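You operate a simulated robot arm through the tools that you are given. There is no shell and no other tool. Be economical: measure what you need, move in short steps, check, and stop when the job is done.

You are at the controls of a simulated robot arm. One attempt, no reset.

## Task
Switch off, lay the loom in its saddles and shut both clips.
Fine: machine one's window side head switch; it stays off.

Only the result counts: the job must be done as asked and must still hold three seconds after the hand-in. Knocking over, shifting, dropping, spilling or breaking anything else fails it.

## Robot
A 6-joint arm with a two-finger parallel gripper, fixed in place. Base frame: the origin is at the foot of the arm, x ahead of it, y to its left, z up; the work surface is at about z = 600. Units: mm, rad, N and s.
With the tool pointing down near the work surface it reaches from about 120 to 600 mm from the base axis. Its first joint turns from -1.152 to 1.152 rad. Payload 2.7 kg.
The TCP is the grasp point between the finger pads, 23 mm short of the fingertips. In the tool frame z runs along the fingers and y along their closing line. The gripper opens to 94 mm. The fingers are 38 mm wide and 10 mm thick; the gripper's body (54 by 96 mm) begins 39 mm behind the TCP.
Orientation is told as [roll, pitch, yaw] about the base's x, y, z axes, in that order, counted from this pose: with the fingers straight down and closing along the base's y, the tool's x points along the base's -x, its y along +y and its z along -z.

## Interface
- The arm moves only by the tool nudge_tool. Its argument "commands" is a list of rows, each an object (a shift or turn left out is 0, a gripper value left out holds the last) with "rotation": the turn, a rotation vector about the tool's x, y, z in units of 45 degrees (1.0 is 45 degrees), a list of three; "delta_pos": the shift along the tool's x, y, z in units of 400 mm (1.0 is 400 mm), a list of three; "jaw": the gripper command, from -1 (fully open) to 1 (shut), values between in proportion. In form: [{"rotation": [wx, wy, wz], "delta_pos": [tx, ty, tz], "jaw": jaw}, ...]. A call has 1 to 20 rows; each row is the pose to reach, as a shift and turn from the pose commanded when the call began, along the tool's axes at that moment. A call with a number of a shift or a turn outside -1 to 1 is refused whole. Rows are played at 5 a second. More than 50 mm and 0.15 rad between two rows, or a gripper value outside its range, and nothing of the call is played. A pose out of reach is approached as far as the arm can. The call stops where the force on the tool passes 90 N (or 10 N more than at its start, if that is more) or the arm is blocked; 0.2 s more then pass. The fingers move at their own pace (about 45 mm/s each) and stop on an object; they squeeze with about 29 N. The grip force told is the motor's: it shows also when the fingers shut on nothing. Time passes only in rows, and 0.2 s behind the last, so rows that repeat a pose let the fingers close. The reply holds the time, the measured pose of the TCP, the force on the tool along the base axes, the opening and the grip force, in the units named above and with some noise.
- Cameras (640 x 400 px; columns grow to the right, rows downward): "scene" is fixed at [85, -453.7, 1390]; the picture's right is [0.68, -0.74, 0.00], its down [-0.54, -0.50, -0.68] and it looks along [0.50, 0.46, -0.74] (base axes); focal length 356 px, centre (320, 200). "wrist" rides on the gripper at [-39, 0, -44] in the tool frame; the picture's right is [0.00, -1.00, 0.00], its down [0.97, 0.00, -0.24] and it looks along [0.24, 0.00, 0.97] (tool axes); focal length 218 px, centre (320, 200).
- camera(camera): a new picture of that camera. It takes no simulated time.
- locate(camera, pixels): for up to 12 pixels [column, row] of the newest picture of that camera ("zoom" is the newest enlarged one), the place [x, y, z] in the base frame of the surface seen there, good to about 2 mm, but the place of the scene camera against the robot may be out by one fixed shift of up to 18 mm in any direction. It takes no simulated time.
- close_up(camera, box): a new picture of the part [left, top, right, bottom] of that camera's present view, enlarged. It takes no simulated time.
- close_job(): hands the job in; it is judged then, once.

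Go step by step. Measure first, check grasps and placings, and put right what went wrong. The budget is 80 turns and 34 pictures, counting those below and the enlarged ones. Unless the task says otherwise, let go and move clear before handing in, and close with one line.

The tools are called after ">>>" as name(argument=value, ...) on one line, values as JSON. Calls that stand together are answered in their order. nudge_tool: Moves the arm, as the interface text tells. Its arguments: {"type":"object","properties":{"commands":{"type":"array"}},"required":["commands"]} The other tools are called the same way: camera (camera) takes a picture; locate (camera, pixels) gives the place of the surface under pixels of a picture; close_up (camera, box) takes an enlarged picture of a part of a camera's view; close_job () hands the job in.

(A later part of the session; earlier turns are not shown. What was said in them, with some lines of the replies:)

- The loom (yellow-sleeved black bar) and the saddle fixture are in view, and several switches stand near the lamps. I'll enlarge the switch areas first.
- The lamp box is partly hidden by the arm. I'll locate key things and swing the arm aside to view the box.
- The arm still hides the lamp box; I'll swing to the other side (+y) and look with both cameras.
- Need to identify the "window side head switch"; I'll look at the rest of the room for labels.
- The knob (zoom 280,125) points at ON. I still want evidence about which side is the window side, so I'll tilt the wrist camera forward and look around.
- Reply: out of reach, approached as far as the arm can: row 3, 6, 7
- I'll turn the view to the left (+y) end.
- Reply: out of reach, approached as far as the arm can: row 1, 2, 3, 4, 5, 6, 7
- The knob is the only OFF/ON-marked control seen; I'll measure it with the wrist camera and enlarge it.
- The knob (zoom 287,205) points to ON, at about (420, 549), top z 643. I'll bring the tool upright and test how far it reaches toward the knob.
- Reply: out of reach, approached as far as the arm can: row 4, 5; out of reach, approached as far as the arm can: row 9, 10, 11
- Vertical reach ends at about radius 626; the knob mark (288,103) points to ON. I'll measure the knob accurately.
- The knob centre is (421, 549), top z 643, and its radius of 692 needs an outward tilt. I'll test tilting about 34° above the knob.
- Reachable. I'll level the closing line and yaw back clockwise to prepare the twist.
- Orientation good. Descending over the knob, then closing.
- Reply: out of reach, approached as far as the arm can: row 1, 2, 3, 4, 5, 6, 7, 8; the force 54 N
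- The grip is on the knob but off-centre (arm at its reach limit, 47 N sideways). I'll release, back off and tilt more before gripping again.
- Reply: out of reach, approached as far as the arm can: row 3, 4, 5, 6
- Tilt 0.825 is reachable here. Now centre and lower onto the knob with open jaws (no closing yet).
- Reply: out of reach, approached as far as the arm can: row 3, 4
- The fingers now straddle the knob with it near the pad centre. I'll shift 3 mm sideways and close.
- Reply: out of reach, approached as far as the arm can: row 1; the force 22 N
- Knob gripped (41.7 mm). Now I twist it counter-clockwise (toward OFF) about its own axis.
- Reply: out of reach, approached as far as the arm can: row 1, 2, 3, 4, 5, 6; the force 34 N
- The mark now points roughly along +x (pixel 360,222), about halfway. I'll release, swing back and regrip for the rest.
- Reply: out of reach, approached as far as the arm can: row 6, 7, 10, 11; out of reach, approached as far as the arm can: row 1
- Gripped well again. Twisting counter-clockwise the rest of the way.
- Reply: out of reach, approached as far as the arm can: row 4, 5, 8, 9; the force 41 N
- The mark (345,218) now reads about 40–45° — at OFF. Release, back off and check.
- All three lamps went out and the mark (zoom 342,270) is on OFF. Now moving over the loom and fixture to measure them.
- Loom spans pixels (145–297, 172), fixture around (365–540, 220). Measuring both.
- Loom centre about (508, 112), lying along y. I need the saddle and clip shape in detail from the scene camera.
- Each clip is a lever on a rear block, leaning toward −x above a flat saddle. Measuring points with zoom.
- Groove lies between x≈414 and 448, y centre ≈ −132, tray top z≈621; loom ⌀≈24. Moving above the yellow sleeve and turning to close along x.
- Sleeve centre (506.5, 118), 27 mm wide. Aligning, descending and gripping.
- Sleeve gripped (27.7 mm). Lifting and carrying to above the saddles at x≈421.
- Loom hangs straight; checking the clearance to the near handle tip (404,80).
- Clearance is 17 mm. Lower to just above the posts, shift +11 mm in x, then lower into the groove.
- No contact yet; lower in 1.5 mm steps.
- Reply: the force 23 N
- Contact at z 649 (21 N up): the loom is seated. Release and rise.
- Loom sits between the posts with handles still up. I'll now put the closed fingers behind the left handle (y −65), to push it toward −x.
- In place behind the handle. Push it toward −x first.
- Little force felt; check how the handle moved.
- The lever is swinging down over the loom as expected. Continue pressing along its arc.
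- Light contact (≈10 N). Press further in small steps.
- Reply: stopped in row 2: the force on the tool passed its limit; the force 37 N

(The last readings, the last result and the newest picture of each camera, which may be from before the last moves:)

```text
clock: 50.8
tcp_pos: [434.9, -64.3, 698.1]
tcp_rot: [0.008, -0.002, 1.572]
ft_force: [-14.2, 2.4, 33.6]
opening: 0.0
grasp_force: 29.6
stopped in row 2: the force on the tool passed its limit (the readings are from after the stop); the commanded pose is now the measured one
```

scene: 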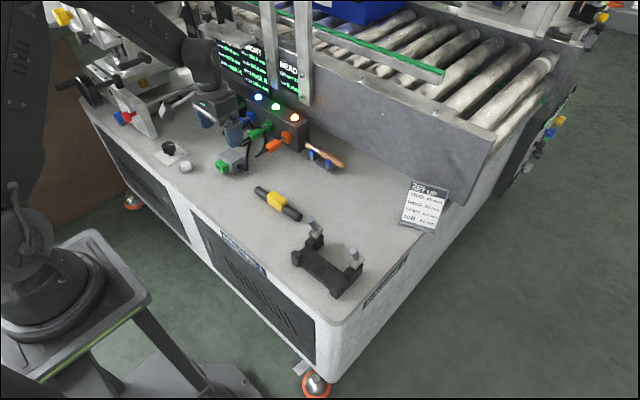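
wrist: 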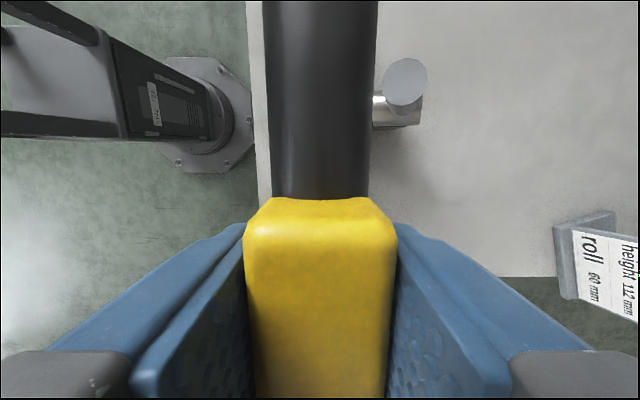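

The lever hit its stop (tip z ≈ 675, horizontal). Lift and go behind the right handle (y ≈ −195).

>>> nudge_tool(commands=[{"delta_pos": [0, 0, -0.1]}, {"delta_pos": [0, 0, -0.2]}, {"delta_pos": [0, 0, -0.27]}, {"delta_pos": [0.08, -0.05, -0.27]}, {"delta_pos": [0.16, -0.1, -0.27]}, {"delta_pos": [0.24, -0.15, -0.27]}, {"delta_pos": [0.325, -0.185, -0.27]}, {"delta_pos": [0.325, -0.185, -0.18]}, {"delta_pos": [0.325, -0.185, -0.0825]}, {"delta_pos": [0.325, -0.185, -0.0825]}])

>>> close_up(camera="scene", box=[272, 195, 382, 305])

```text
clock: 53.0
tcp_pos: [510.5, -196.5, 728.0]
tcp_rot: [0.004, -0.001, 1.572]
ft_force: [0.0, 0.3, -0.3]
opening: 0.4
grasp_force: 29.0
```

```text
3.64 times, centred on (327, 250) of scene
```

zoom: 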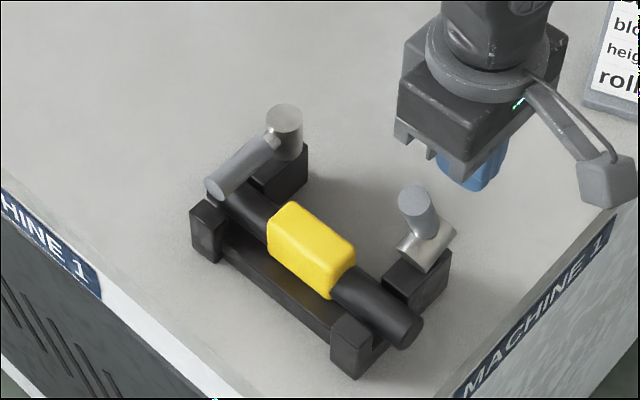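

Left clip is shut with its lever across the loom. Now the right one.

>>> nudge_tool(commands=[{"delta_pos": [0, 0.035, 0]}, {"delta_pos": [0, 0.065, 0]}, {"delta_pos": [0, 0.09, 0]}, {"delta_pos": [0, 0.113, 0]}, {"delta_pos": [0, 0.138, 0.004]}, {"delta_pos": [0, 0.155, 0.0165]}, {"delta_pos": [0, 0.17, 0.0365]}, {"delta_pos": [0, 0.18, 0.0565]}, {"delta_pos": [0, 0.185, 0.074]}, {"delta_pos": [0, 0.185, 0.074]}])

>>> nudge_tool(commands=[{"delta_pos": [0, 0, 0.01]}, {"delta_pos": [0, 0, 0.02]}, {"delta_pos": [0, 0, 0.03]}, {"delta_pos": [0, 0, 0.03]}])

```text
clock: 55.2
tcp_pos: [436.3, -194.0, 699.1]
tcp_rot: [0.006, -0.003, 1.57]
ft_force: [-1.1, 0.4, 1.3]
opening: 0.0
grasp_force: 29.1
```

```text
clock: 55.8
tcp_pos: [436.8, -194.0, 698.3]
tcp_rot: [0.01, -0.006, 1.571]
ft_force: [-14.2, 8.8, 30.6]
opening: 0.0
grasp_force: 29.4
stopped in row 3: the force on the tool passed its limit (the readings are from after the stop); the commanded pose is now the measured one
```

Same stop as the left one. Lift clear and check everything in one view.

>>> nudge_tool(commands=[{"delta_pos": [0, 0, -0.1]}, {"delta_pos": [0, 0, -0.2]}, {"delta_pos": [0, 0, -0.3]}, {"delta_pos": [-0.05, -0.05, -0.4]}, {"delta_pos": [-0.15, -0.1, -0.45], "jaw": 0}, {"delta_pos": [-0.25, -0.1, -0.45]}, {"delta_pos": [-0.35, -0.1, -0.45]}, {"delta_pos": [-0.45, -0.1, -0.45]}, {"delta_pos": [-0.55, -0.1, -0.45]}, {"delta_pos": [-0.55, -0.1, -0.45]}])

>>> close_up(camera="scene", box=[140, 90, 400, 310])

```text
clock: 58.0
tcp_pos: [478.9, 25.5, 876.0]
tcp_rot: [0.009, -0.004, 1.57]
ft_force: [0.0, -0.4, -1.0]
opening: 47.2
grasp_force: 0.1
```

```text
1.82 times, centred on (270, 200) of scene
```

zoom: 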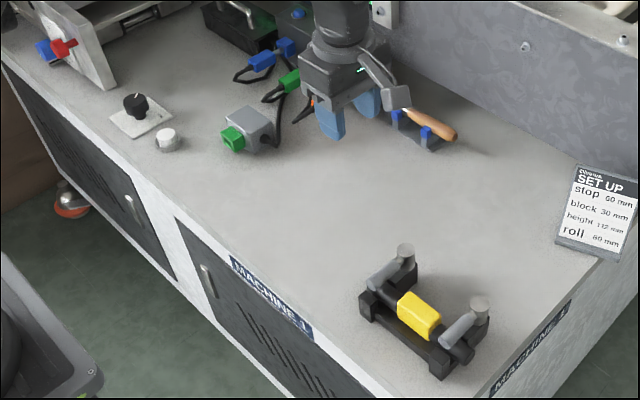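

Both levers lie across the loom (zoom 390,275 and 465,325), the knob still points up to OFF, and the blue lamp, the one not hidden by the arm, is out. The arm is clear, so I'm handing in.

>>> close_job()

```text
The job is handed in.
```

I turned the OFF/ON knob on machine one's bench to OFF, laid the loom in its saddles and shut both clips. All three lamps went out when the knob turned. The knob has no "head" or "window side" label, so I took it as your switch because it was the only OFF/ON-marked control I could see.
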